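You operate a simulated robot arm through the tools that you are given. There is no shell and no other tool. Be economical: measure what you need, move in short steps, check, and stop when the job is done.

You run a simulated robot arm. Do the job below in one go: nothing can be reset, and whatever is moved stays where it is left.

## Task
Put things in order on the top of the writing cabinet. At the end: the yellow case stands where the green case stood; the red tag (marked "LOW") stands where the yellow case stood; the green case stands on top of the purple blotter block; the cream note is on the white saucer; whatever was shut is shut again. Leave all else as you found it, and nothing knocked over.

Only the result counts: the job must be done as asked and must still hold three seconds after the hand-in. Knocking over, shifting, dropping, spilling or breaking anything else fails it.

## Robot
A 7-joint arm with a two-finger parallel gripper, fixed in place. Base frame: the origin is at the foot of the arm, x ahead of it, y to its left, z up; the work surface is at about z = 78. Units: cm, degrees, N and s.
With the tool pointing down near the work surface it reaches from about 30 to 70 cm from the base axis. Its first joint turns from -66.0 to 66.0 degrees. Payload 1.57 kg.
The TCP is the grasp point between the finger pads, 3 cm short of the fingertips. In the tool frame z runs along the fingers and y along their closing line. The gripper opens to 11 cm. The fingers are 2.4 cm wide and 1.2 cm thick; the gripper's body (4.8 by 11.2 cm) begins 7.8 cm behind the TCP.
Orientation is that of the tool frame in the base frame, as a unit quaternion [x, y, z, w]. With the fingers straight down and closing along the base's y, the tool's x points along the base's -x, its y along +y and its z along -z.

## Interface
- The arm moves only by the tool arm_command. Its argument "moves" is a list of rows, each a list of 7 numbers: the turn, a rotation vector about the base's x, y, z in degrees, then the shift along the base's x, y, z in cm, then the gripper command, from -1 (fully open) to 1 (shut), values between in proportion. In form: [[rx, ry, rz, dx, dy, dz, grip], ...]. A call has 1 to 12 rows; each row shifts and turns the commanded pose from where the row before left it. Rows are played at 5 a second. More than 5 cm and 8.6 degrees between two rows, or a gripper value outside its range, and nothing of the call is played. A pose out of reach is approached as far as the arm can. The call stops where the force on the tool passes 40 N (or 10 N more than at its start, if that is more) or the arm is blocked; 0.2 s more then pass. The fingers move at their own pace (about 10.8 cm/s each) and stop on an object; they squeeze with about 22 N. The grip force told is the motor's: it shows also when the fingers shut on nothing. Time passes only in rows, and 0.2 s behind the last, so rows that do not move let the fingers close. The reply holds the time, the measured pose of the TCP, the force on the tool along the base axes, the opening and the grip force, in the units named above and with some noise, and new pictures: "show" is both (left out), scene, wrist or none.
- Cameras (640 x 400 px; columns grow to the right, rows downward): "scene" is fixed at [16.06, -40.76, 139.52]; the picture's right is [0.64, -0.77, 0.00], its down [-0.56, -0.47, -0.68] and it looks along [0.52, 0.43, -0.73] (base axes); focal length 333 px, centre (320, 200). "wrist" rides on the gripper at [-3.6, 0, -8] in the tool frame; the picture's right is [0.00, -1.00, 0.00], its down [0.97, 0.00, -0.24] and it looks along [0.24, 0.00, 0.97] (tool axes); focal length 218 px, centre (320, 200).
- probe_pixels(camera, pixels): there is no depth. For up to 12 entries [column, row, z] of the newest picture of that camera ("zoom" is the newest enlarged one), the place [x, y] in the base frame at which the ray of that pixel passes the height z, good to about 0.3 cm, but the place of the scene camera against the robot may be out by one fixed shift of up to 1.8 cm in any direction. The clock stands still meanwhile.
- enlarge(camera, box): a new picture of the part [left, top, right, bottom] of that camera's present view, enlarged. The clock stands still meanwhile.
- job_done(): hands the job in; it is judged then, once.

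Go step by step. Measure first, check grasps and placings, and put right what went wrong. The budget is 80 turns and 150 pictures, counting those below and the enlarged ones. Unless the task says otherwise, let go and move clear before handing in.

The tools are called after "Emit:" as name(argument=value, ...) on one line, values as JSON. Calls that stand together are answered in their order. arm_command: Moves the arm, as the interface text tells. Its arguments: {"type":"object","properties":{"moves":{"type":"array"},"show":{"type":"string","enum":["both","scene","wrist","none"]}},"required":["moves"]} The other tools are called the same way: probe_pixels (camera, pixels) gives the place at which the rays of pixels pass given heights; enlarge (camera, box) takes an enlarged picture of a part of a camera's view; job_done () hands the job in.

At the start:

```text
time: 0.0
position: [42.2, -6.53, 103.98]
ee_rot: [0.0, 1.0, 0.001, 0.001]
contact_force: [-0.3, -0.6, 0.8]
finger_gap: 10.98
gripper_force: 0.0
```

scene: 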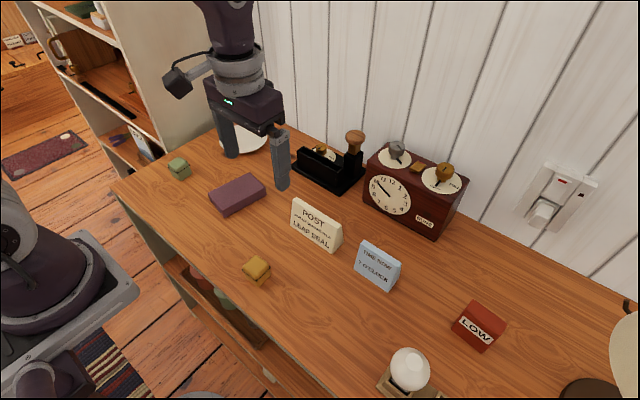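
wrist: 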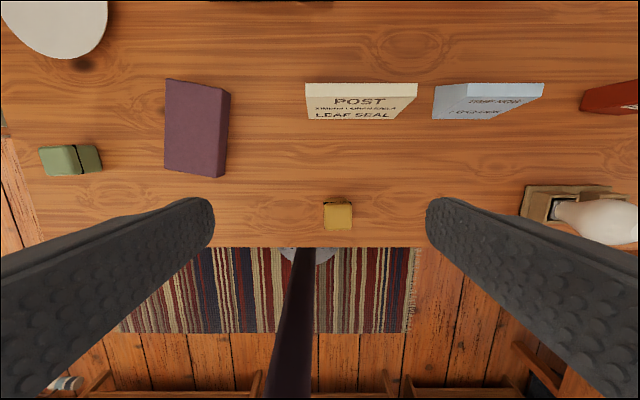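

The scene shows the green case (179,168), purple block (238,194), yellow case (257,270), cream note (316,225), red tag (479,325) and the saucer half hidden at (245,140). I'll enlarge to see details.

Emit:
enlarge(camera="scene", box=[120, 100, 360, 250])

Emit:
enlarge(camera="scene", box=[220, 180, 540, 380])

Emit:
enlarge(camera="wrist", box=[0, 0, 400, 250])

Emit:
probe_pixels(camera="wrist", pixels=[[324, 203, 80], [352, 203, 80], [352, 230, 80], [324, 230, 80], [167, 80, 80], [165, 168, 80], [213, 176, 80], [220, 93, 80], [40, 150, 80], [78, 147, 80], [78, 174, 80], [50, 174, 80]])

Emit:
probe_pixels(camera="scene", pixels=[[257, 283, 78], [243, 272, 78], [270, 272, 78], [181, 180, 78], [209, 194, 82], [250, 175, 82], [266, 187, 82], [224, 208, 82], [453, 330, 78], [486, 351, 78], [291, 225, 78], [333, 250, 78]])

```text
2.67 times, centred on (240, 175) of scene
```

zoom: 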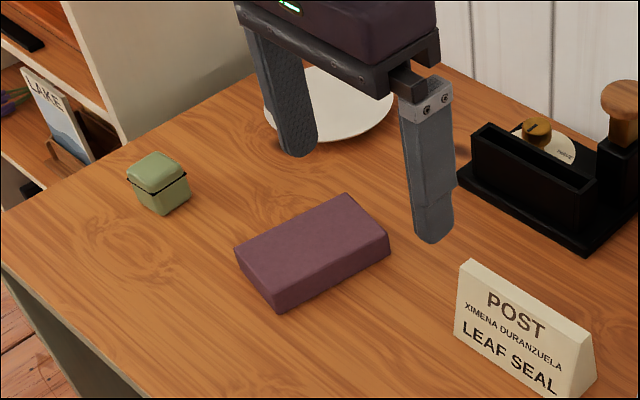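

```text
2.00 times, centred on (380, 280) of scene
```

zoom: 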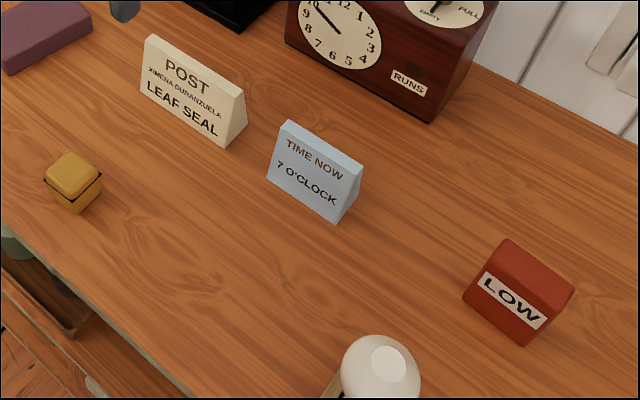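

```text
1.60 times, centred on (200, 125) of wrist
```

zoom: 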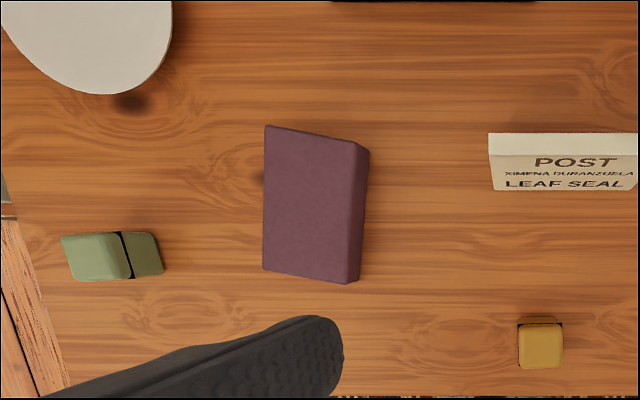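

```text
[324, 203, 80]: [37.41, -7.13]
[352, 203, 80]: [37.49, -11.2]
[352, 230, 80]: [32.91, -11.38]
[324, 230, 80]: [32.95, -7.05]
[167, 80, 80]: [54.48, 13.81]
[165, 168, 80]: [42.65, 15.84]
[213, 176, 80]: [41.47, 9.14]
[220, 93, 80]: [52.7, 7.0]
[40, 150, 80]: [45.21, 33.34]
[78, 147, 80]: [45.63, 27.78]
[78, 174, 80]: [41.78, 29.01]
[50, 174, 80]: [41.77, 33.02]
```

```text
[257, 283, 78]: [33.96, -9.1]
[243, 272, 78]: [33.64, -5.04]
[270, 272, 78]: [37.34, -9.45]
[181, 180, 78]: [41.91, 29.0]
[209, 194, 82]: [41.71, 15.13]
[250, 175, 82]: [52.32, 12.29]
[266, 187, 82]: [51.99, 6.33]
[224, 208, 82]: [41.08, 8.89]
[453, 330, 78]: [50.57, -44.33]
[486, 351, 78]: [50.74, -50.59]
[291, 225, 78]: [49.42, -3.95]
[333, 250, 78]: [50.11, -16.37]
```

Both cases are about 4 cm boxes with lids. I'll go over the green case and measure it with the wrist camera.

Emit:
arm_command(moves=[[0, 0, 0, 0, 4.6, 0, -1], [0, 0, 0, 0, 4.6, 0, -1], [0, 0, 0, 0, 4.6, 0, -1], [0, 0, 0, 0, 4.6, 0, -1], [0, 0, 0, 0, 4.6, 0, -1], [0, 0, 0, 0, 4.6, 0, -1], [0, 0, 0, 0, 4.6, -3, -1], [0, 0, 0, 0, 4.0, -4, -1], [0, 0, 0, 0, 0, 0, -1]])

```text
refused: row 7 steps farther than a row can; nothing moved
```

Emit:
arm_command(moves=[[0, 0, 0, 0, 4.6, 0, -1], [0, 0, 0, 0, 4.6, 0, -1], [0, 0, 0, 0, 4.6, 0, -1], [0, 0, 0, 0, 4.6, 0, -1], [0, 0, 0, 0, 4.6, 0, -1], [0, 0, 0, 0, 4.6, 0, -1], [0, 0, 0, 0, 4.6, 0, -1], [0, 0, 0, 0, 4.0, 0, -1], [0, 0, 0, 0, 0, -4, -1], [0, 0, 0, 0, 0, -3, -1], [0, 0, 0, 0, 0, 0, -1]])

```text
time: 2.4
position: [42.32, 29.69, 97.09]
ee_rot: [0.001, 1.0, 0.001, 0.0]
contact_force: [-0.7, -0.7, 0.0]
finger_gap: 11.0
gripper_force: 0.0
```

scene: 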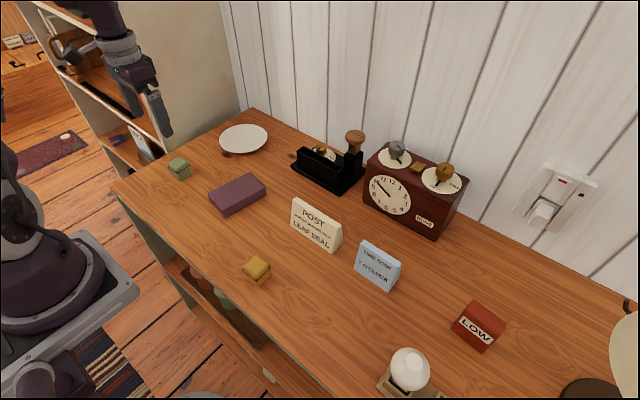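
wrist: 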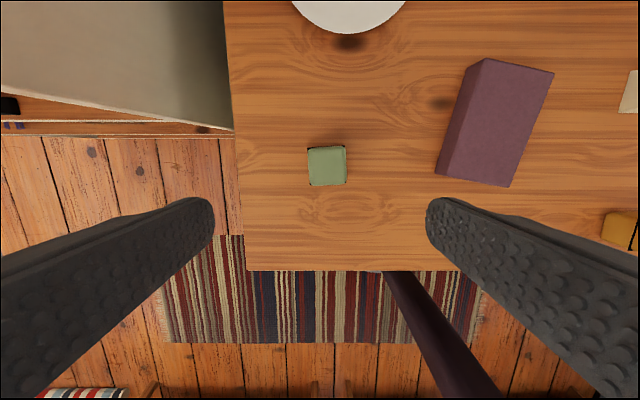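

The green case sits at wrist (327,166). I'll measure its corners, plus the block and saucer.

Emit:
enlarge(camera="wrist", box=[260, 110, 420, 210])

Emit:
probe_pixels(camera="wrist", pixels=[[308, 147, 82], [346, 146, 82], [347, 185, 82], [310, 186, 82], [484, 58, 81], [553, 73, 81], [509, 186, 81], [436, 172, 81], [235, 200, 78], [348, 33, 79]])

Emit:
enlarge(camera="scene", box=[140, 110, 300, 210])

Emit:
probe_pixels(camera="zoom", pixels=[[316, 108, 79], [512, 108, 79], [400, 57, 79], [425, 180, 79], [278, 327, 81], [430, 258, 81], [506, 320, 81], [160, 281, 78], [198, 255, 78], [115, 250, 78]])

```text
4.00 times, centred on (340, 160) of wrist
```

zoom: 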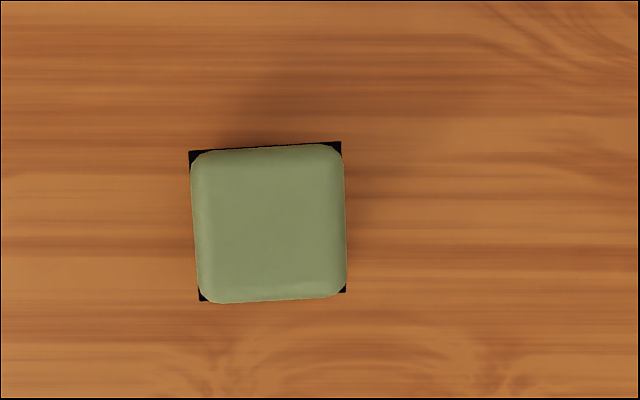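

```text
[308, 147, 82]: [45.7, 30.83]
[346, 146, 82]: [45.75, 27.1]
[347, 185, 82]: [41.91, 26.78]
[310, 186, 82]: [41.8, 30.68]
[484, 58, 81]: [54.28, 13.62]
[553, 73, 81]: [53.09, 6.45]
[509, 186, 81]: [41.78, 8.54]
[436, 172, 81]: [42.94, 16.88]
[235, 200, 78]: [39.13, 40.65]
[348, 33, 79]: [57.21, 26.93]
```

```text
4.00 times, centred on (220, 160) of scene
```

zoom: 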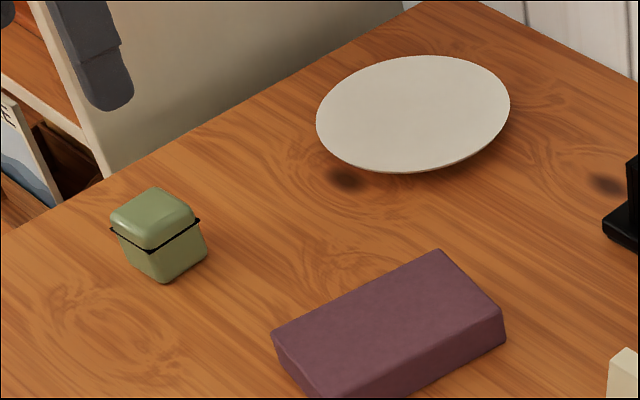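

```text
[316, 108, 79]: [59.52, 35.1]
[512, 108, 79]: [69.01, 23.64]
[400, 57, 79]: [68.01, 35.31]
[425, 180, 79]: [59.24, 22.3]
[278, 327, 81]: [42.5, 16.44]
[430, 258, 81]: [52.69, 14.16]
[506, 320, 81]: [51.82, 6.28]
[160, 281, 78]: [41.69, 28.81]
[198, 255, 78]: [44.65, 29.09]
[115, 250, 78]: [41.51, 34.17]
```

From the wrist, the green case's centre is at (43.7, 28.85), turned about +3.5°. I'll align and descend around it.

Emit:
arm_command(moves=[[0, 0, 3.5, 1.4, -0.85, 0, -1], [0, 0, 0, 0, 0, -4, -1], [0, 0, 0, 0, 0, -4, -1], [0, 0, 0, 0, 0, -3, -1], [0, 0, 0, 0, 0, 0, -1]], show="wrist")

```text
time: 3.6
position: [43.36, 28.76, 85.79]
ee_rot: [-0.031, 1.0, 0.0, 0.0]
contact_force: [-0.2, 0.5, 0.1]
finger_gap: 11.01
gripper_force: 0.1
```

wrist: 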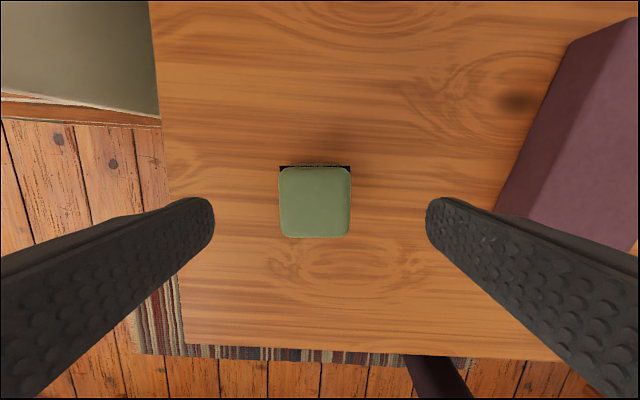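

The case is centred between the fingers (columns 280–350). I'll check the x alignment before the last descent.

Emit:
probe_pixels(camera="wrist", pixels=[[316, 168, 82], [316, 238, 82], [280, 203, 82], [351, 203, 82], [316, 168, 81], [316, 238, 81], [280, 203, 81], [351, 203, 81]])

```text
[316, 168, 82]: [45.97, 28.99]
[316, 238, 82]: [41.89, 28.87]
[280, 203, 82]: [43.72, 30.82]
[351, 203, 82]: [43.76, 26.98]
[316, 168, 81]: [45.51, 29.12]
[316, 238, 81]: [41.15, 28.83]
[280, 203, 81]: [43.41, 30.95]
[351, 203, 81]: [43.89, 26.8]
```

Centre is about (43.85, 28.9). I'll shift +0.4 in x, descend to 81.5 and close.

Emit:
arm_command(moves=[[0, 0, 0, 0.4, 0.1, -2.2, -1], [0, 0, 0, 0, 0, -2.0, -1], [0, 0, 0, 0, 0, 0, -1], [0, 0, 0, 0, 0, 0, 1], [0, 0, 0, 0, 0, 0, 1], [0, 0, 0, 0, 0, 0, 1]])

```text
time: 5.0
position: [43.85, 28.94, 81.67]
ee_rot: [-0.03, 1.0, -0.001, 0.0]
contact_force: [-0.2, 0.2, 0.2]
finger_gap: 3.93
gripper_force: 22.2
```

scene: 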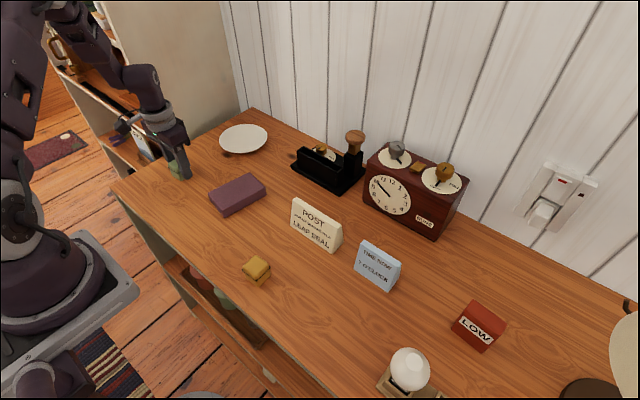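
wrist: 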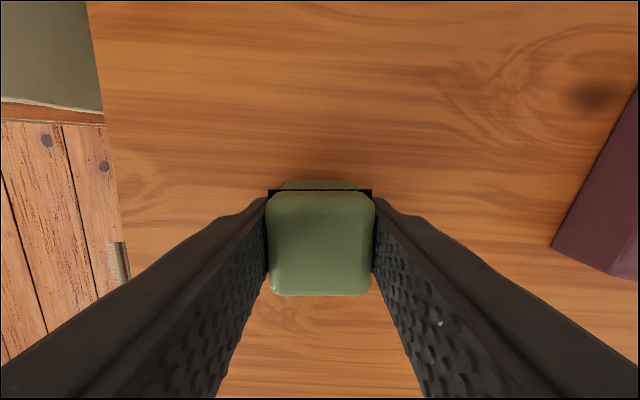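

The green case is gripped (gap 3.93); its spot is (43.85, 28.94). I'll lift and move to the side of the block to measure it.

Emit:
arm_command(moves=[[0, 0, 0, 0, 0, 3, 1], [0, 0, 0, 0, 0, 4, 1], [0, 0, 0, 0, 0, 4, 1], [0, 0, 0, 0, 0, 4, 1], [0, 0, 0, 0, -4, 0, 1], [0, 0, 0, 0, -4, 0, 1], [0, 0, 0, 0, 0, 0, 1]])

```text
time: 6.6
position: [43.75, 20.91, 96.72]
ee_rot: [-0.03, 1.0, 0.0, 0.0]
contact_force: [-0.4, 1.2, -0.1]
finger_gap: 3.94
gripper_force: 21.6
```

scene: 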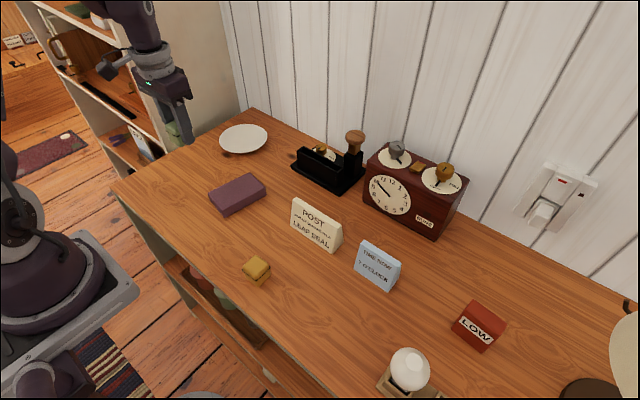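
wrist: 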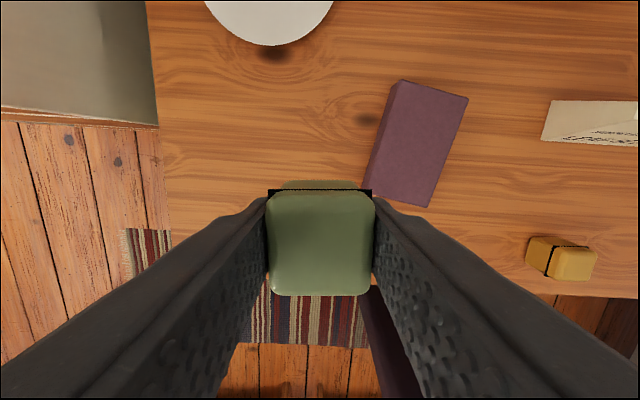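

Emit:
enlarge(camera="wrist", box=[340, 60, 500, 220])

Emit:
probe_pixels(camera="wrist", pixels=[[403, 80, 81], [468, 97, 81], [428, 207, 81], [468, 97, 80.5], [428, 207, 80.5], [403, 80, 80.5], [391, 87, 78]])

```text
2.50 times, centred on (420, 140) of wrist
```

zoom: 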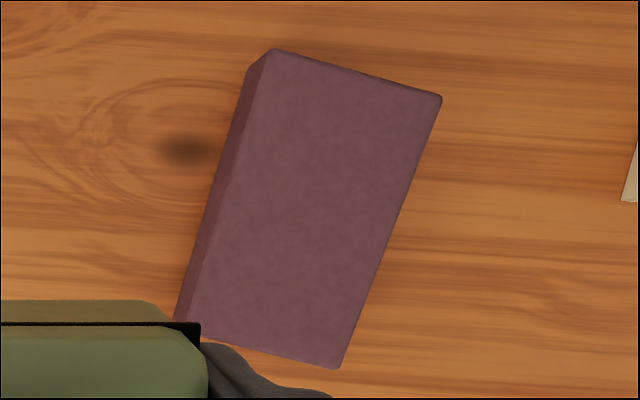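

```text
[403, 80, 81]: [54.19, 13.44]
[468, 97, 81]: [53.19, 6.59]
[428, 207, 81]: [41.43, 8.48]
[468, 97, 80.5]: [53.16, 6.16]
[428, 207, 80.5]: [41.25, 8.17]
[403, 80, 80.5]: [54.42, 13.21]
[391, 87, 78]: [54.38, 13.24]
```

The block top's corners give centre (47.8, 10.9), top about z=81. I'll carry the green case over it and descend to just above.

Emit:
arm_command(moves=[[0, 0, 0, 2, -4, 0, 1], [0, 0, 0, 2, -4, 0, 1], [0, 0, 0, 0, -2, 0, 1], [0, 0, 0, 0, 0, -4, 1], [0, 0, 0, 0, 0, -4, 1], [0, 0, 0, 0, 0, -2.5, 1], [0, 0, 0, 0, 0, 0, 1]])

```text
time: 8.2
position: [47.75, 11.06, 86.26]
ee_rot: [-0.031, 1.0, 0.002, 0.0]
contact_force: [0.4, -0.3, -0.8]
finger_gap: 3.96
gripper_force: 22.2
```

scene: 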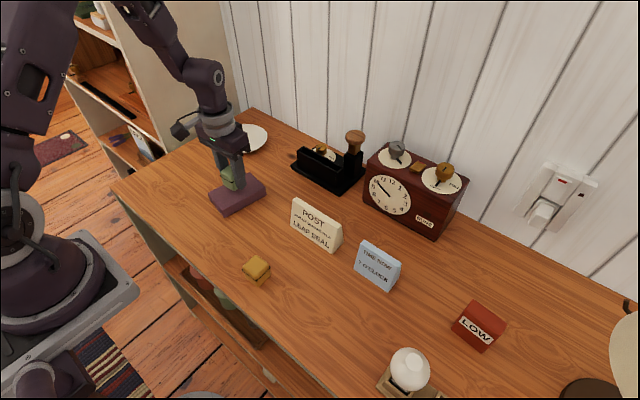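
wrist: 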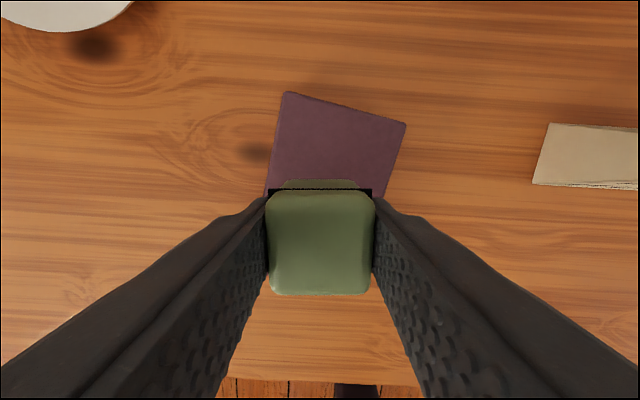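

The case hovers over the block's middle. I'll lower in small steps watching force.

Emit:
arm_command(moves=[[0, 0, 0, 0, 0, -0.6, 1], [0, 0, 0, 0, 0, -0.4, 1], [0, 0, 0, 0, 0, -0.3, 1], [0, 0, 0, 0, 0, 0, 1]], show="none")

Emit:
enlarge(camera="scene", box=[190, 140, 290, 220])

```text
time: 9.2
position: [47.86, 11.01, 85.11]
ee_rot: [-0.03, 1.0, 0.0, 0.0]
contact_force: [0.6, 0.3, -0.6]
finger_gap: 3.92
gripper_force: 21.8
```

```text
5.00 times, centred on (240, 180) of scene
```

zoom: 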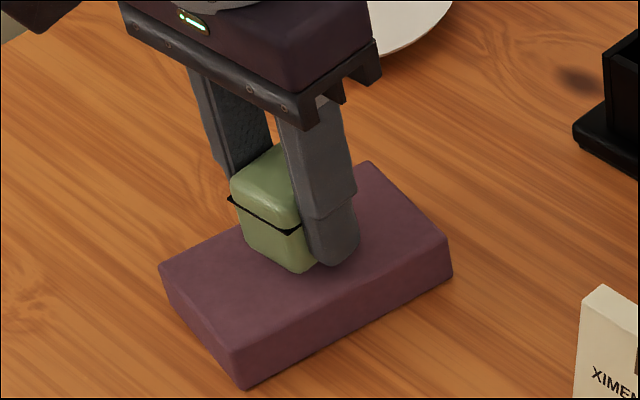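

No contact yet at 85.1. I'll continue down in small steps.

Emit:
arm_command(moves=[[0, 0, 0, 0, 0, -0.2, 1], [0, 0, 0, 0, 0, -0.2, 1], [0, 0, 0, 0, 0, 0, 1]], show="none")

```text
time: 10.0
position: [47.81, 11.09, 84.65]
ee_rot: [-0.031, 1.0, -0.001, 0.0]
contact_force: [-0.2, 0.9, -0.5]
finger_gap: 3.94
gripper_force: 22.1
```

Emit:
arm_command(moves=[[0, 0, 0, 0, 0, -0.15, 1], [0, 0, 0, 0, 0, -0.15, 1], [0, 0, 0, 0, 0, 0, 1]], show="none")

Emit:
enlarge(camera="scene", box=[190, 140, 290, 220])

```text
time: 10.8
position: [47.93, 11.05, 84.43]
ee_rot: [-0.03, 1.0, 0.0, 0.002]
contact_force: [-0.4, -2.0, 15.3]
finger_gap: 3.97
gripper_force: 21.8
```

```text
5.00 times, centred on (240, 180) of scene
```

zoom: 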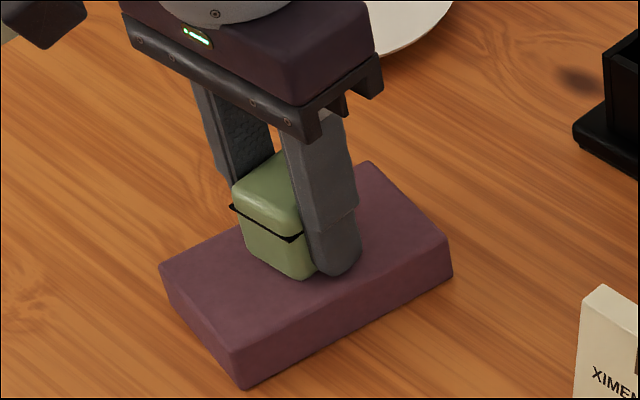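

Contact at 84.43 (15 N). Release and rise.

Emit:
arm_command(moves=[[0, 0, 0, 0, 0, 0.1, 0.2], [0, 0, 0, 0, 0, 0, -0.3], [0, 0, 0, 0, 0, 0, -0.5], [0, 0, 0, 0, 0, 3, -0.5], [0, 0, 0, 0, 0, 4, -0.8], [0, 0, 0, 0, 0, 4, -1], [0, 0, 0, 0, 0, 0, -1]])

Emit:
enlarge(camera="scene", box=[190, 140, 290, 220])

```text
time: 12.4
position: [48.33, 10.76, 95.38]
ee_rot: [-0.031, 1.0, 0.0, -0.001]
contact_force: [-0.7, -0.4, -0.3]
finger_gap: 11.01
gripper_force: 0.1
```

scene: 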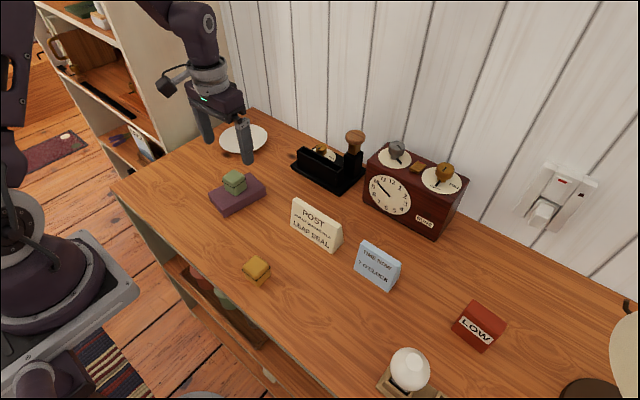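
wrist: 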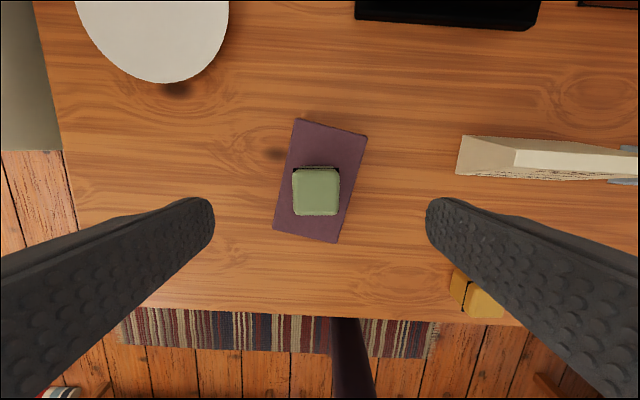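

```text
5.00 times, centred on (240, 180) of scene
```

zoom: 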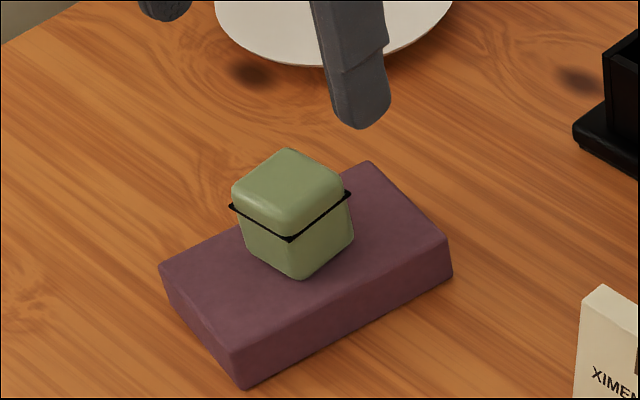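

The green case stands on the block. Next, over the yellow case near (35,-9).

Emit:
arm_command(moves=[[0, 0, -3.5, -2, -3.3, 0, -1], [0, 0, 0, -2, -3.3, 0, -1], [0, 0, 0, -2, -3.3, 0, -1], [0, 0, 0, -2, -3.3, 0, -1], [0, 0, 0, -2, -3.3, 0, -1], [0, 0, 0, -3, -3.3, 0, -1], [0, 0, 0, 0, 0, 0, -1]], show="wrist")

```text
time: 14.0
position: [34.99, -9.19, 95.72]
ee_rot: [0.0, 1.0, 0.0, -0.001]
contact_force: [0.3, 2.0, 0.0]
finger_gap: 11.0
gripper_force: 0.1
```

wrist: 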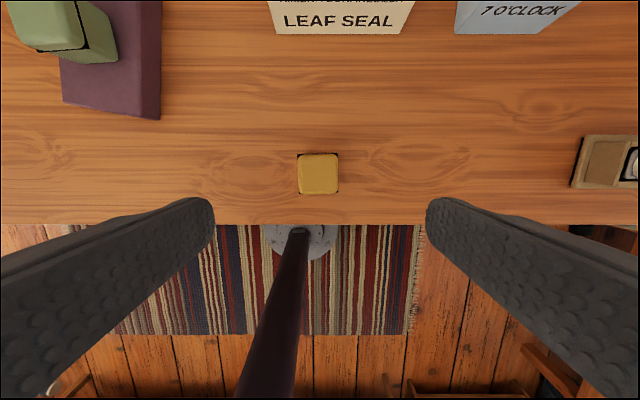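

Emit:
enlarge(camera="wrist", box=[270, 130, 370, 210])

Emit:
probe_pixels(camera="wrist", pixels=[[318, 154, 82], [318, 195, 82], [298, 175, 82], [338, 175, 82], [318, 174, 82], [318, 225, 78]])

```text
5.00 times, centred on (320, 170) of wrist
```

zoom: 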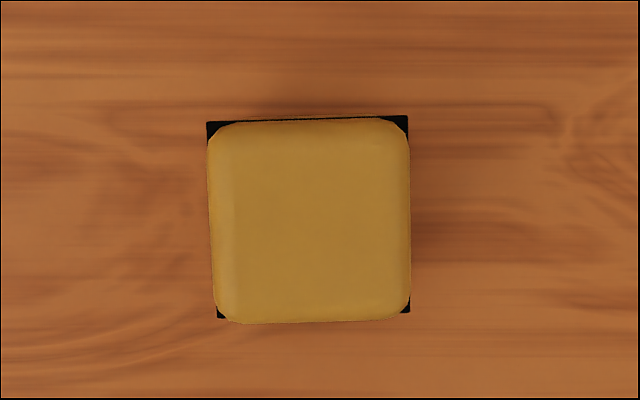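

```text
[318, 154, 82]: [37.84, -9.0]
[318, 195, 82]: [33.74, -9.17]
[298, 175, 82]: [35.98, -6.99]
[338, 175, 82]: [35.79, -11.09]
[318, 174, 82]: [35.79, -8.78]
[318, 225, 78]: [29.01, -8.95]
```

Yellow case centre is (35.8, -9.0), nearly square. Descend and grip.

Emit:
arm_command(moves=[[0, 0, 1.5, 0.8, 0.15, 0, -1], [0, 0, 0, 0, 0, -4, -1], [0, 0, 0, 0, 0, -4, -1], [0, 0, 0, 0, 0, -4, -1], [0, 0, 0, 0, 0, -2.1, -1], [0, 0, 0, 0, 0, 0, -1], [0, 0, 0, 0, 0, 0, 1], [0, 0, 0, 0, 0, 0, 1], [0, 0, 0, 0, 0, 0, 1]])

```text
time: 16.0
position: [35.71, -8.68, 81.2]
ee_rot: [-0.013, 1.0, 0.0, 0.0]
contact_force: [-1.1, -0.3, 0.3]
finger_gap: 3.95
gripper_force: 22.0
```

scene: 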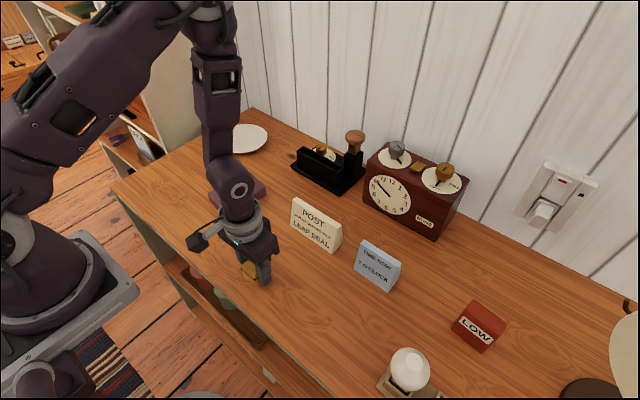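
wrist: 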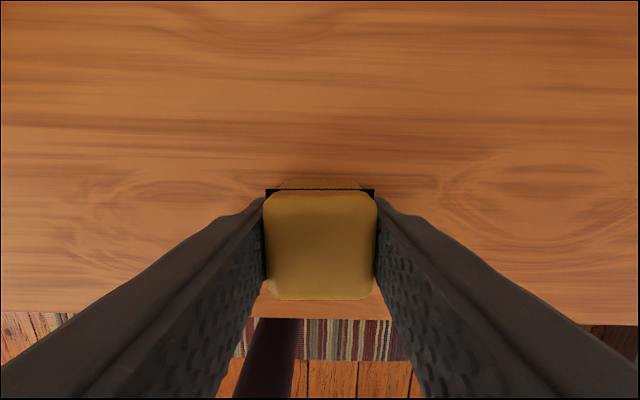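

Yellow held at (35.7,-8.7). Lift, carry to the green spot (43.85, 28.9).

Emit:
arm_command(moves=[[0, 0, 0, 0, 0, 3, 1], [0, 0, 0, 0, 0, 4, 1], [0, 0, 0, 0, 0, 4, 1], [0, 0, 0, 0, 0, 3, 1], [0, 0, 0, 1, 4.7, 0, 1], [0, 0, 0, 1, 4.7, 0, 1], [0, 0, 0, 1, 4.7, 0, 1], [0, 0, 0, 1, 4.7, 0, 1], [0, 0, 0, 1, 4.7, 0, 1], [0, 0, 0, 1, 4.7, 0, 1], [0, 0, 0, 1, 4.7, 0, 1], [0, 0, 2, 1.1, 4.7, 0, 1]], show="none")

Emit:
arm_command(moves=[[0, 0, 0, 0, 0, 0, 1], [0, 0, 0, 0, 0, -4, 1], [0, 0, 0, 0, 0, -4, 1], [0, 0, 0, 0, 0, -4, 1], [0, 0, 0, 0, 0, 0, 1]])

```text
time: 18.6
position: [43.98, 29.21, 95.13]
ee_rot: [-0.031, 1.0, 0.0, 0.0]
contact_force: [-0.6, -0.3, -0.2]
finger_gap: 3.93
gripper_force: 22.1
```

```text
time: 19.8
position: [44.04, 29.09, 83.1]
ee_rot: [-0.032, 1.0, 0.001, 0.0]
contact_force: [0.5, 0.0, -0.5]
finger_gap: 3.94
gripper_force: 22.7
```

scene: 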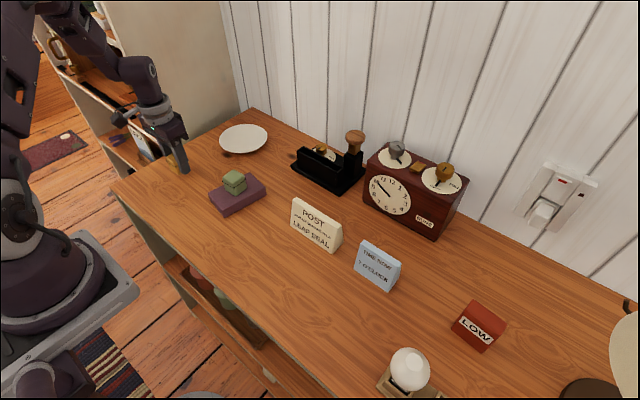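
wrist: 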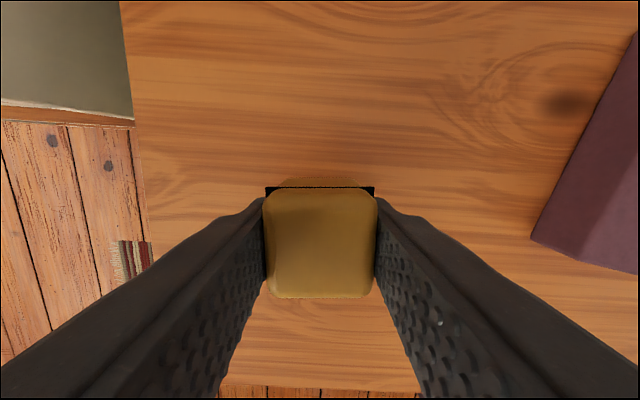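

At 83.1 over the spot; expected contact about 81.2. Lower gently.

Emit:
arm_command(moves=[[0, 0, 0, -0.15, -0.1, -1.0, 1], [0, 0, 0, 0, 0, -0.5, 1], [0, 0, 0, 0, 0, -0.2, 1], [0, 0, 0, 0, 0, -0.15, 1], [0, 0, 0, 0, 0, 0, 1]], show="none")

```text
time: 21.0
position: [43.79, 29.07, 81.31]
ee_rot: [-0.03, 1.0, 0.0, 0.0]
contact_force: [-0.9, -0.2, -0.2]
finger_gap: 3.96
gripper_force: 21.9
```

Emit:
arm_command(moves=[[0, 0, 0, 0, 0, -0.1, 1], [0, 0, 0, 0, 0, -0.1, 1], [0, 0, 0, 0, 0, 0, 1]], show="none")

```text
time: 21.8
position: [43.78, 29.0, 81.34]
ee_rot: [-0.031, 1.0, 0.0, 0.0]
contact_force: [-0.4, -0.6, 0.7]
finger_gap: 3.94
gripper_force: 21.8
```

Emit:
arm_command(moves=[[0, 0, 0, 0, 0, -0.1, 1], [0, 0, 0, 0, 0, -0.1, 1], [0, 0, 0, 0, 0, 0, 1]], show="none")

```text
time: 22.6
position: [43.69, 28.84, 81.05]
ee_rot: [-0.03, 1.0, 0.0, 0.0]
contact_force: [0.6, -3.5, 15.1]
finger_gap: 3.96
gripper_force: 22.2
```

Contact at 81.05. Release, rise and head toward the cream note.

Emit:
arm_command(moves=[[0, 0, 0, 0, 0, 0.1, 0.2], [0, 0, 0, 0, 0, 0, -0.3], [0, 0, 0, 0, 0, 0, -0.5], [0, 0, 0, 0, 0, 4, -0.5], [0, 0, 0, 0, 0, 4, -0.8], [0, 0, 0, 0, 0, 4, -1], [0, 0, 0, 0, 0, 4, -1], [0, 0, 0, 0, 0, 0, -1]])

Emit:
enlarge(camera="scene", box=[120, 110, 280, 210])

Emit:
probe_pixels(camera="wrist", pixels=[[320, 200, 79]])

```text
time: 24.4
position: [43.63, 28.86, 97.22]
ee_rot: [-0.031, 1.0, 0.0, -0.001]
contact_force: [0.1, 0.2, 0.2]
finger_gap: 10.98
gripper_force: 0.2
```

scene: 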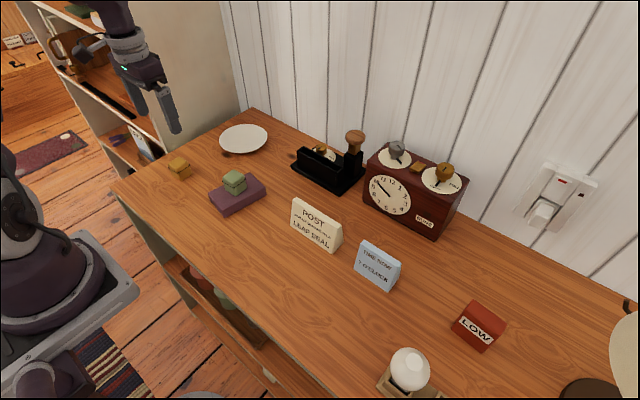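
wrist: 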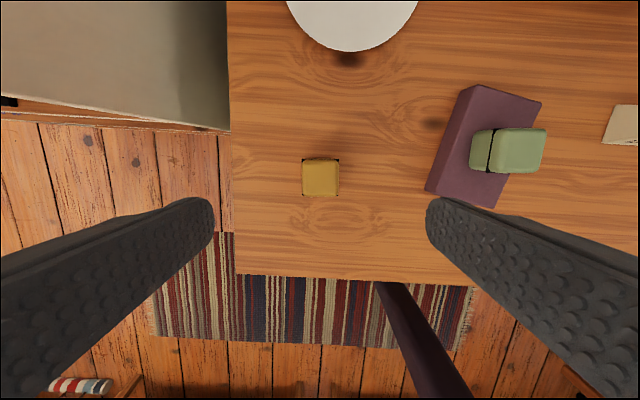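

```text
4.00 times, centred on (200, 160) of scene
```

zoom: 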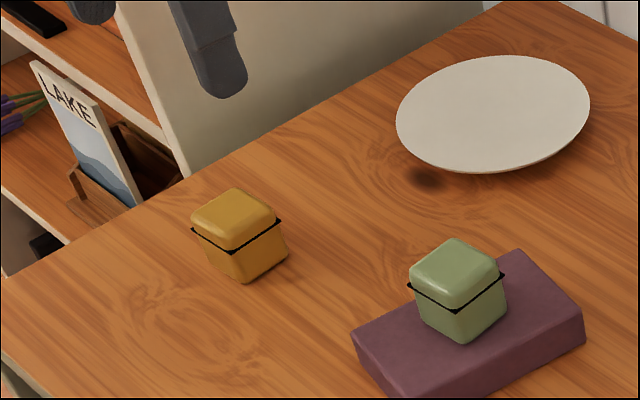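

```text
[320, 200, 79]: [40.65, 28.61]
```

Both cases stand well. I'll look over the saucer now from nearer.

Emit:
arm_command(moves=[[0, 0, 0, 4, -1, 0, -1], [0, 0, 0, 4, -1, 0, -1], [0, 0, 0, 4, -1, 0, -1], [0, 0, 0, 0, 0, 0, -1]])

```text
time: 25.4
position: [55.63, 25.79, 97.23]
ee_rot: [-0.032, 0.999, 0.001, 0.0]
contact_force: [-0.9, 0.6, -0.6]
finger_gap: 10.98
gripper_force: 0.0
```

scene: 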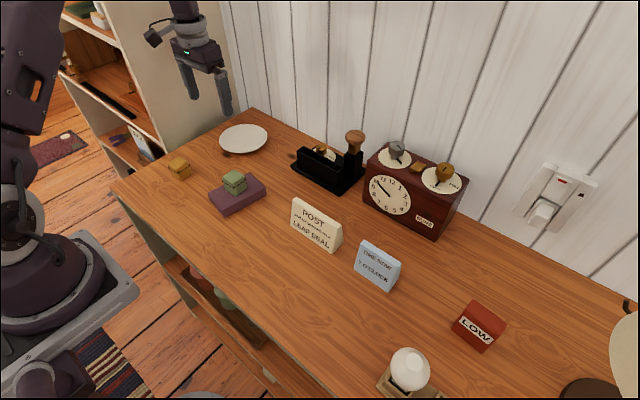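
wrist: 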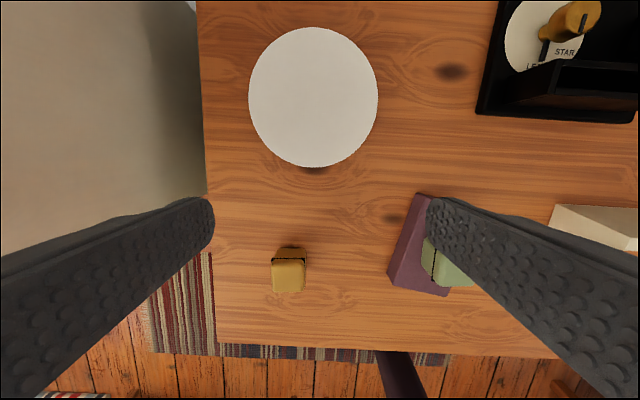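

Emit:
enlarge(camera="wrist", box=[220, 10, 400, 190])

Emit:
probe_pixels(camera="wrist", pixels=[[313, 27, 79], [313, 167, 79], [248, 97, 79], [378, 97, 79], [313, 97, 79], [204, 130, 78], [550, 215, 84], [552, 226, 78]])

Emit:
enlarge(camera="scene", box=[280, 190, 350, 260])

```text
2.22 times, centred on (310, 100) of wrist
```

zoom: 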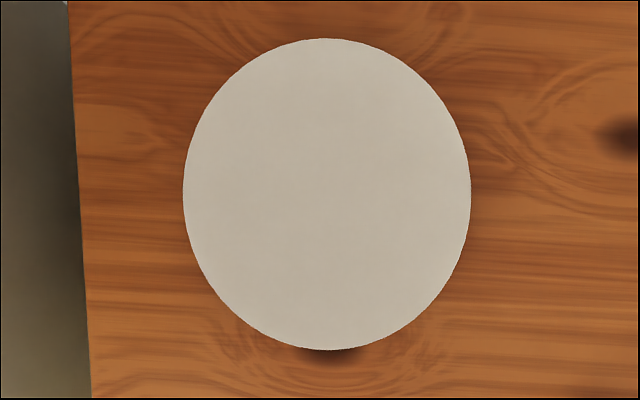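

```text
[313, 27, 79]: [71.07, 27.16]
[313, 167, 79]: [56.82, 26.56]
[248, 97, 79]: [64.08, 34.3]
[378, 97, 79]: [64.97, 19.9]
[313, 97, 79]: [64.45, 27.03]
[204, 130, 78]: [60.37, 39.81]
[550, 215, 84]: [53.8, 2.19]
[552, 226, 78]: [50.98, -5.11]
```

```text
5.71 times, centred on (315, 225) of scene
```

zoom: 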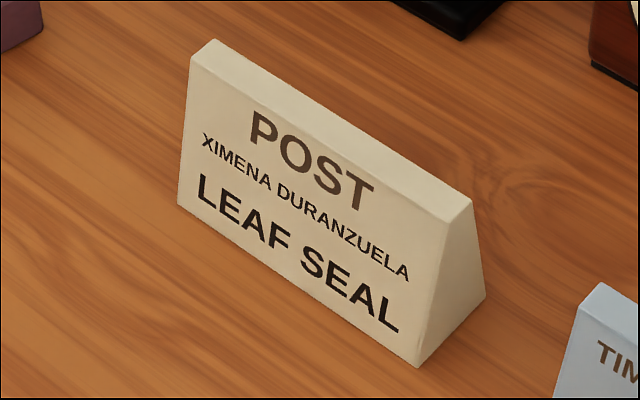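

The saucer's centre is (64.3, 27), radius 7.1. The cream note is a wedge long in y; I'll go above it, turning the tool +90° to close along x.

Emit:
arm_command(moves=[[0, 0, 7.86, -2.5, -3.4, 0, -1], [0, 0, 7.86, -2.5, -3.4, 0, -1], [0, 0, 7.86, 0, -3.4, 0, -1], [0, 0, 7.86, 0, -3.4, 0, -1], [0, 0, 7.86, 0, -3.4, 0, -1], [0, 0, 7.86, 0, -3.4, 0, -1], [0, 0, 7.86, 0, -3.4, 0, -1], [0, 0, 7.86, 0, -3.4, 0, -1], [0, 0, 7.86, 0, -3.4, 0, -1], [0, 0, 7.86, 0, -3, 0, -1], [0, 0, 7.9, 0, -2, 0, -1], [0, 0, 0, 0, 0, 0, -1]])

```text
time: 28.0
position: [50.57, -9.82, 97.05]
ee_rot: [0.708, -0.706, 0.0, 0.0]
contact_force: [0.1, 0.2, -0.3]
finger_gap: 11.0
gripper_force: 0.1
```

scene: 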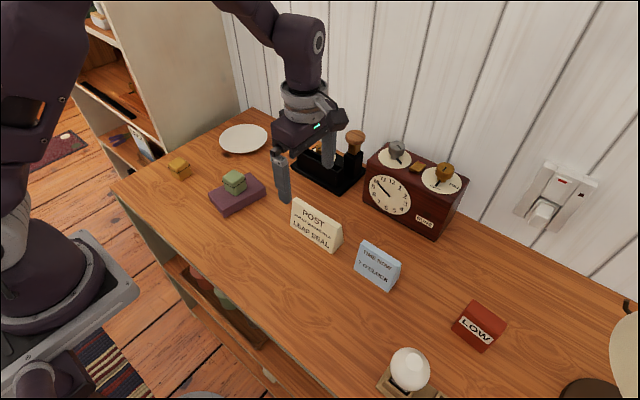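
wrist: 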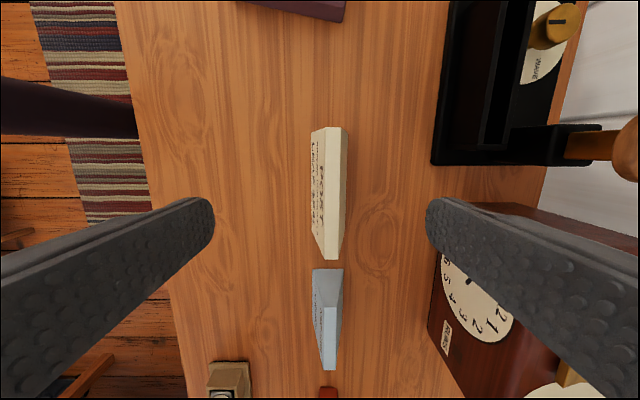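

Emit:
enlarge(camera="wrist", box=[260, 115, 400, 275])

Emit:
probe_pixels(camera="wrist", pixels=[[325, 127, 84], [347, 127, 84], [341, 259, 84], [329, 258, 84], [311, 131, 78], [312, 235, 78], [430, 165, 79], [428, 330, 88], [470, 200, 88]])

```text
2.50 times, centred on (330, 195) of wrist
```

zoom: 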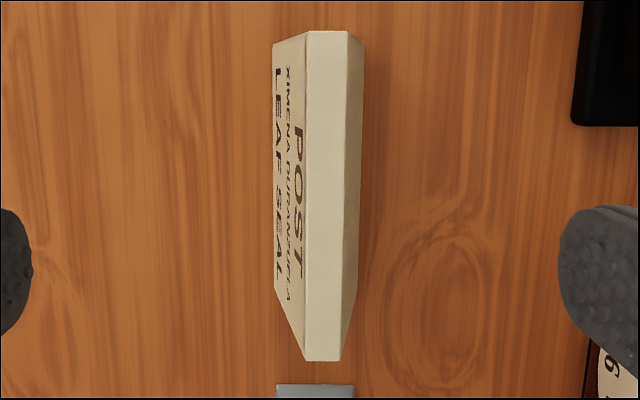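

```text
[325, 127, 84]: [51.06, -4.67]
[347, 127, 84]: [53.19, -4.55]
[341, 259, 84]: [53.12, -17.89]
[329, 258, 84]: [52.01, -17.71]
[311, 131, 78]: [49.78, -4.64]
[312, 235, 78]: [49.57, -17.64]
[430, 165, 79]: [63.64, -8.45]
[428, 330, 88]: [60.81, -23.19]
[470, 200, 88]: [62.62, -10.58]
```

Emit:
probe_pixels(camera="wrist", pixels=[[325.2, 127, 85], [340.8, 127, 85], [338, 259.4, 85], [324, 259.4, 85], [310.8, 133, 78], [348, 133, 78], [311.2, 230, 78], [345, 231, 78]])

```text
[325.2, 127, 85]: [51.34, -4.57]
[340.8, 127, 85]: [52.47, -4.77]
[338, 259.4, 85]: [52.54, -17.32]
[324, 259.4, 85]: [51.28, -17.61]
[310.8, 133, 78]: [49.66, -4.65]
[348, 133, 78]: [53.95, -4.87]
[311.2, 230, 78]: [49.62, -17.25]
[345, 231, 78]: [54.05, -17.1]
```

The note's base spans x 49.65–54.0, y -4.7 to -17.2, top about z=85; centre (51.85, -11.0). I'll descend to TCP 82.3 with the fingers part closed.

Emit:
arm_command(moves=[[0, 0, 0, 1.3, -1.2, 0, -0.5], [0, 0, 0, 0, 0, -4, -0.5], [0, 0, 0, 0, 0, -4, -0.5], [0, 0, 0, 0, 0, 0, -0.5]])

```text
time: 29.0
position: [52.1, -11.11, 88.9]
ee_rot: [0.707, -0.707, 0.0, 0.0]
contact_force: [-0.1, 0.0, 0.0]
finger_gap: 8.24
gripper_force: 0.1
```

scene: 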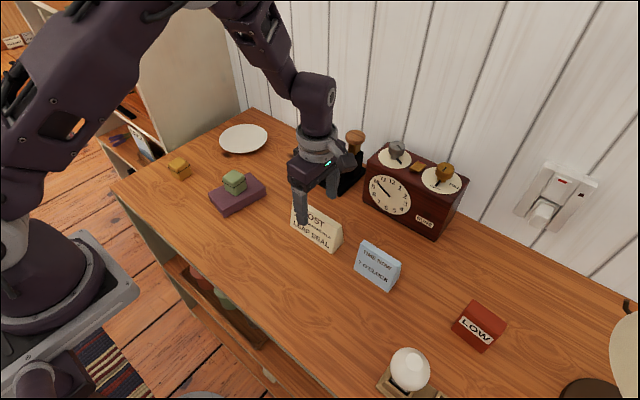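
wrist: 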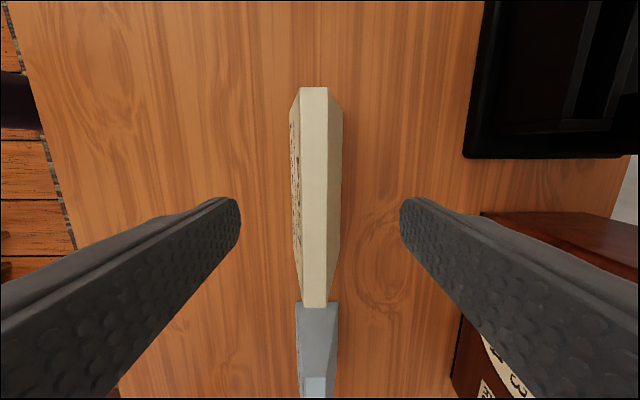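

The note (columns 290–343) is centred. Descend to 82.3 and close.

Emit:
arm_command(moves=[[0, 0, 0, -0.15, 0, -3.5, -0.5], [0, 0, 0, 0, 0, -3.1, -0.5], [0, 0, 0, 0, 0, 0, -0.5], [0, 0, 0, 0, 0, 0, 1], [0, 0, 0, 0, 0, 0, 1], [0, 0, 0, 0, 0, 0, 1]])

```text
time: 30.4
position: [51.84, -10.74, 82.3]
ee_rot: [0.707, -0.707, 0.0, 0.0]
contact_force: [-0.4, 0.6, 0.7]
finger_gap: 3.75
gripper_force: 21.9
```

scene: 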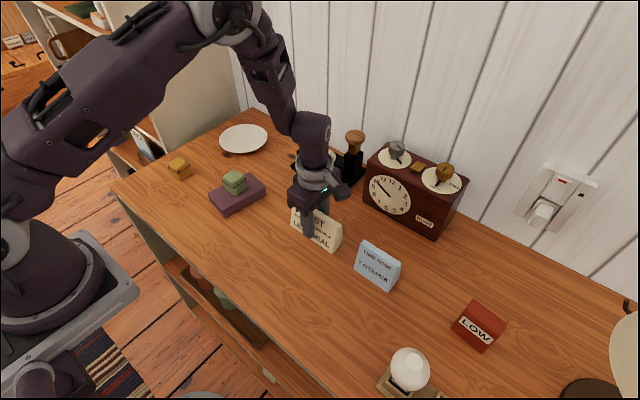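
wrist: 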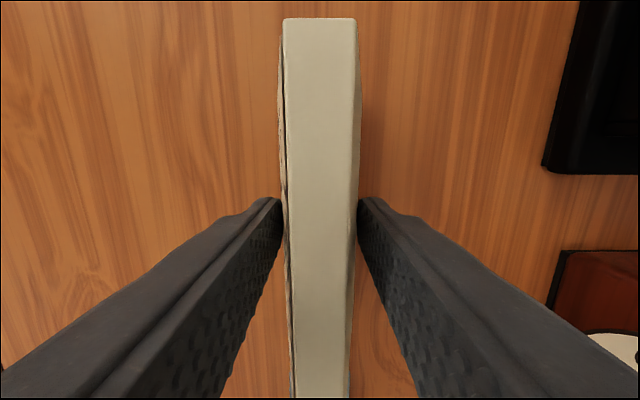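

Gap 3.75 as predicted. Lift a little and check the hold.

Emit:
arm_command(moves=[[0, 0, 0, 0, 0, 1, 1], [0, 0, 0, 0, 0, 2, 1], [0, 0, 0, 0, 0, 0, 1], [0, 0, 0, 0, 0, 0, 1]])

Emit:
enlarge(camera="scene", box=[270, 170, 370, 260])

```text
time: 31.4
position: [51.62, -10.85, 85.36]
ee_rot: [0.708, -0.706, 0.0, -0.001]
contact_force: [-0.4, 0.7, 0.0]
finger_gap: 3.74
gripper_force: 21.8
```

scene: 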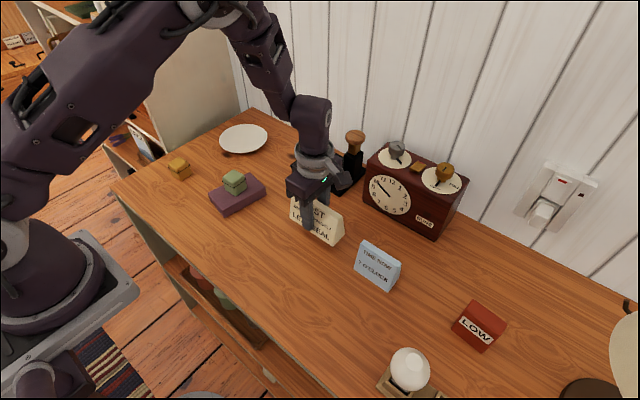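
wrist: 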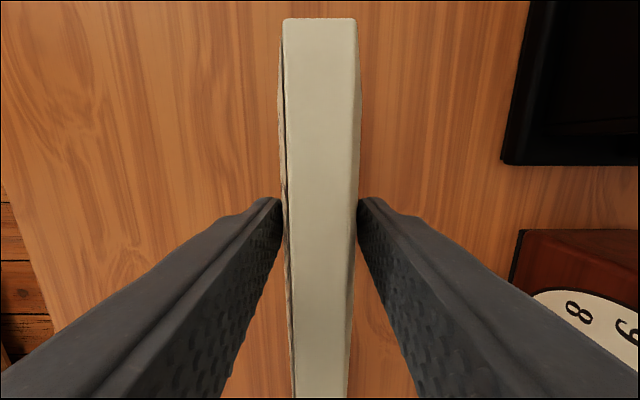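

```text
4.44 times, centred on (320, 215) of scene
```

zoom: 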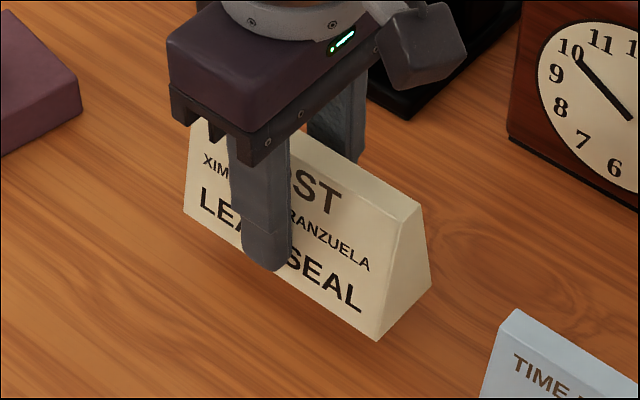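

The note hangs level. Raise and carry it, first along y then out over the saucer.

Emit:
arm_command(moves=[[0, 0, 0, 0, 0, 4, 1], [0, 0, 0, 0, 0, 4, 1], [0, 0, 0, 0, 0, 4, 1], [0, 0, 0, 0, 4, 0, 1], [0, 0, 0, 0, 4.5, 0, 1], [0, 0, 0, 0, 4.5, 0, 1], [0, 0, 0, 0, 4.5, 0, 1], [0, 0, 0, 0, 4.5, 0, 1], [0, 0, 0, 0, 4.5, 0, 1], [0, 0, 0, 0, 4.5, 0, 1], [0, 0, 0, 0, 4.5, 0, 1], [0, 0, 0, 0, 2.3, 0, 1]], show="none")

Emit:
arm_command(moves=[[0, 0, 0, 4, 0, 0, 1], [0, 0, 0, 4, 0, 0, 1], [0, 0, 0, 4, 0, 0, 1], [0, 0, 0, 0, 0, 0, 1], [0, 0, 0, 0, 0, -4, 1], [0, 0, 0, 0, 0, -4, 1], [0, 0, 0, 0, 0, 0, 1]])

```text
time: 34.0
position: [52.04, 26.96, 97.55]
ee_rot: [0.707, -0.707, 0.001, 0.0]
contact_force: [0.4, 0.3, -1.1]
finger_gap: 3.72
gripper_force: 22.1
```

```text
time: 35.6
position: [62.49, 26.81, 89.3]
ee_rot: [0.707, -0.707, 0.0, 0.0]
contact_force: [0.1, -1.0, -0.5]
finger_gap: 3.73
gripper_force: 22.4
out of reach, approached as far as the arm can: row 3
```

scene: 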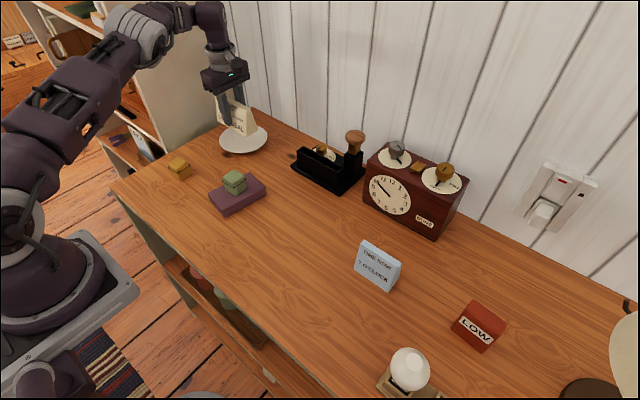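
wrist: 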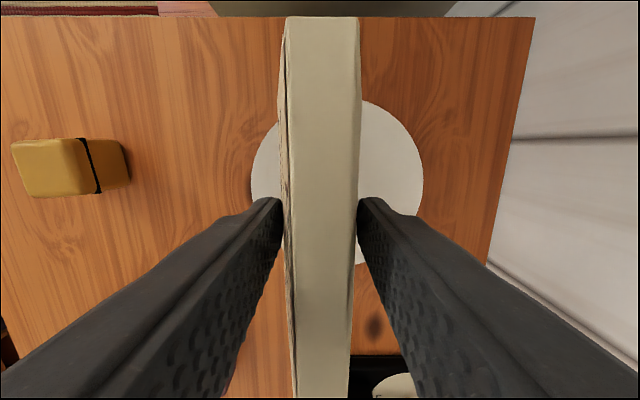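

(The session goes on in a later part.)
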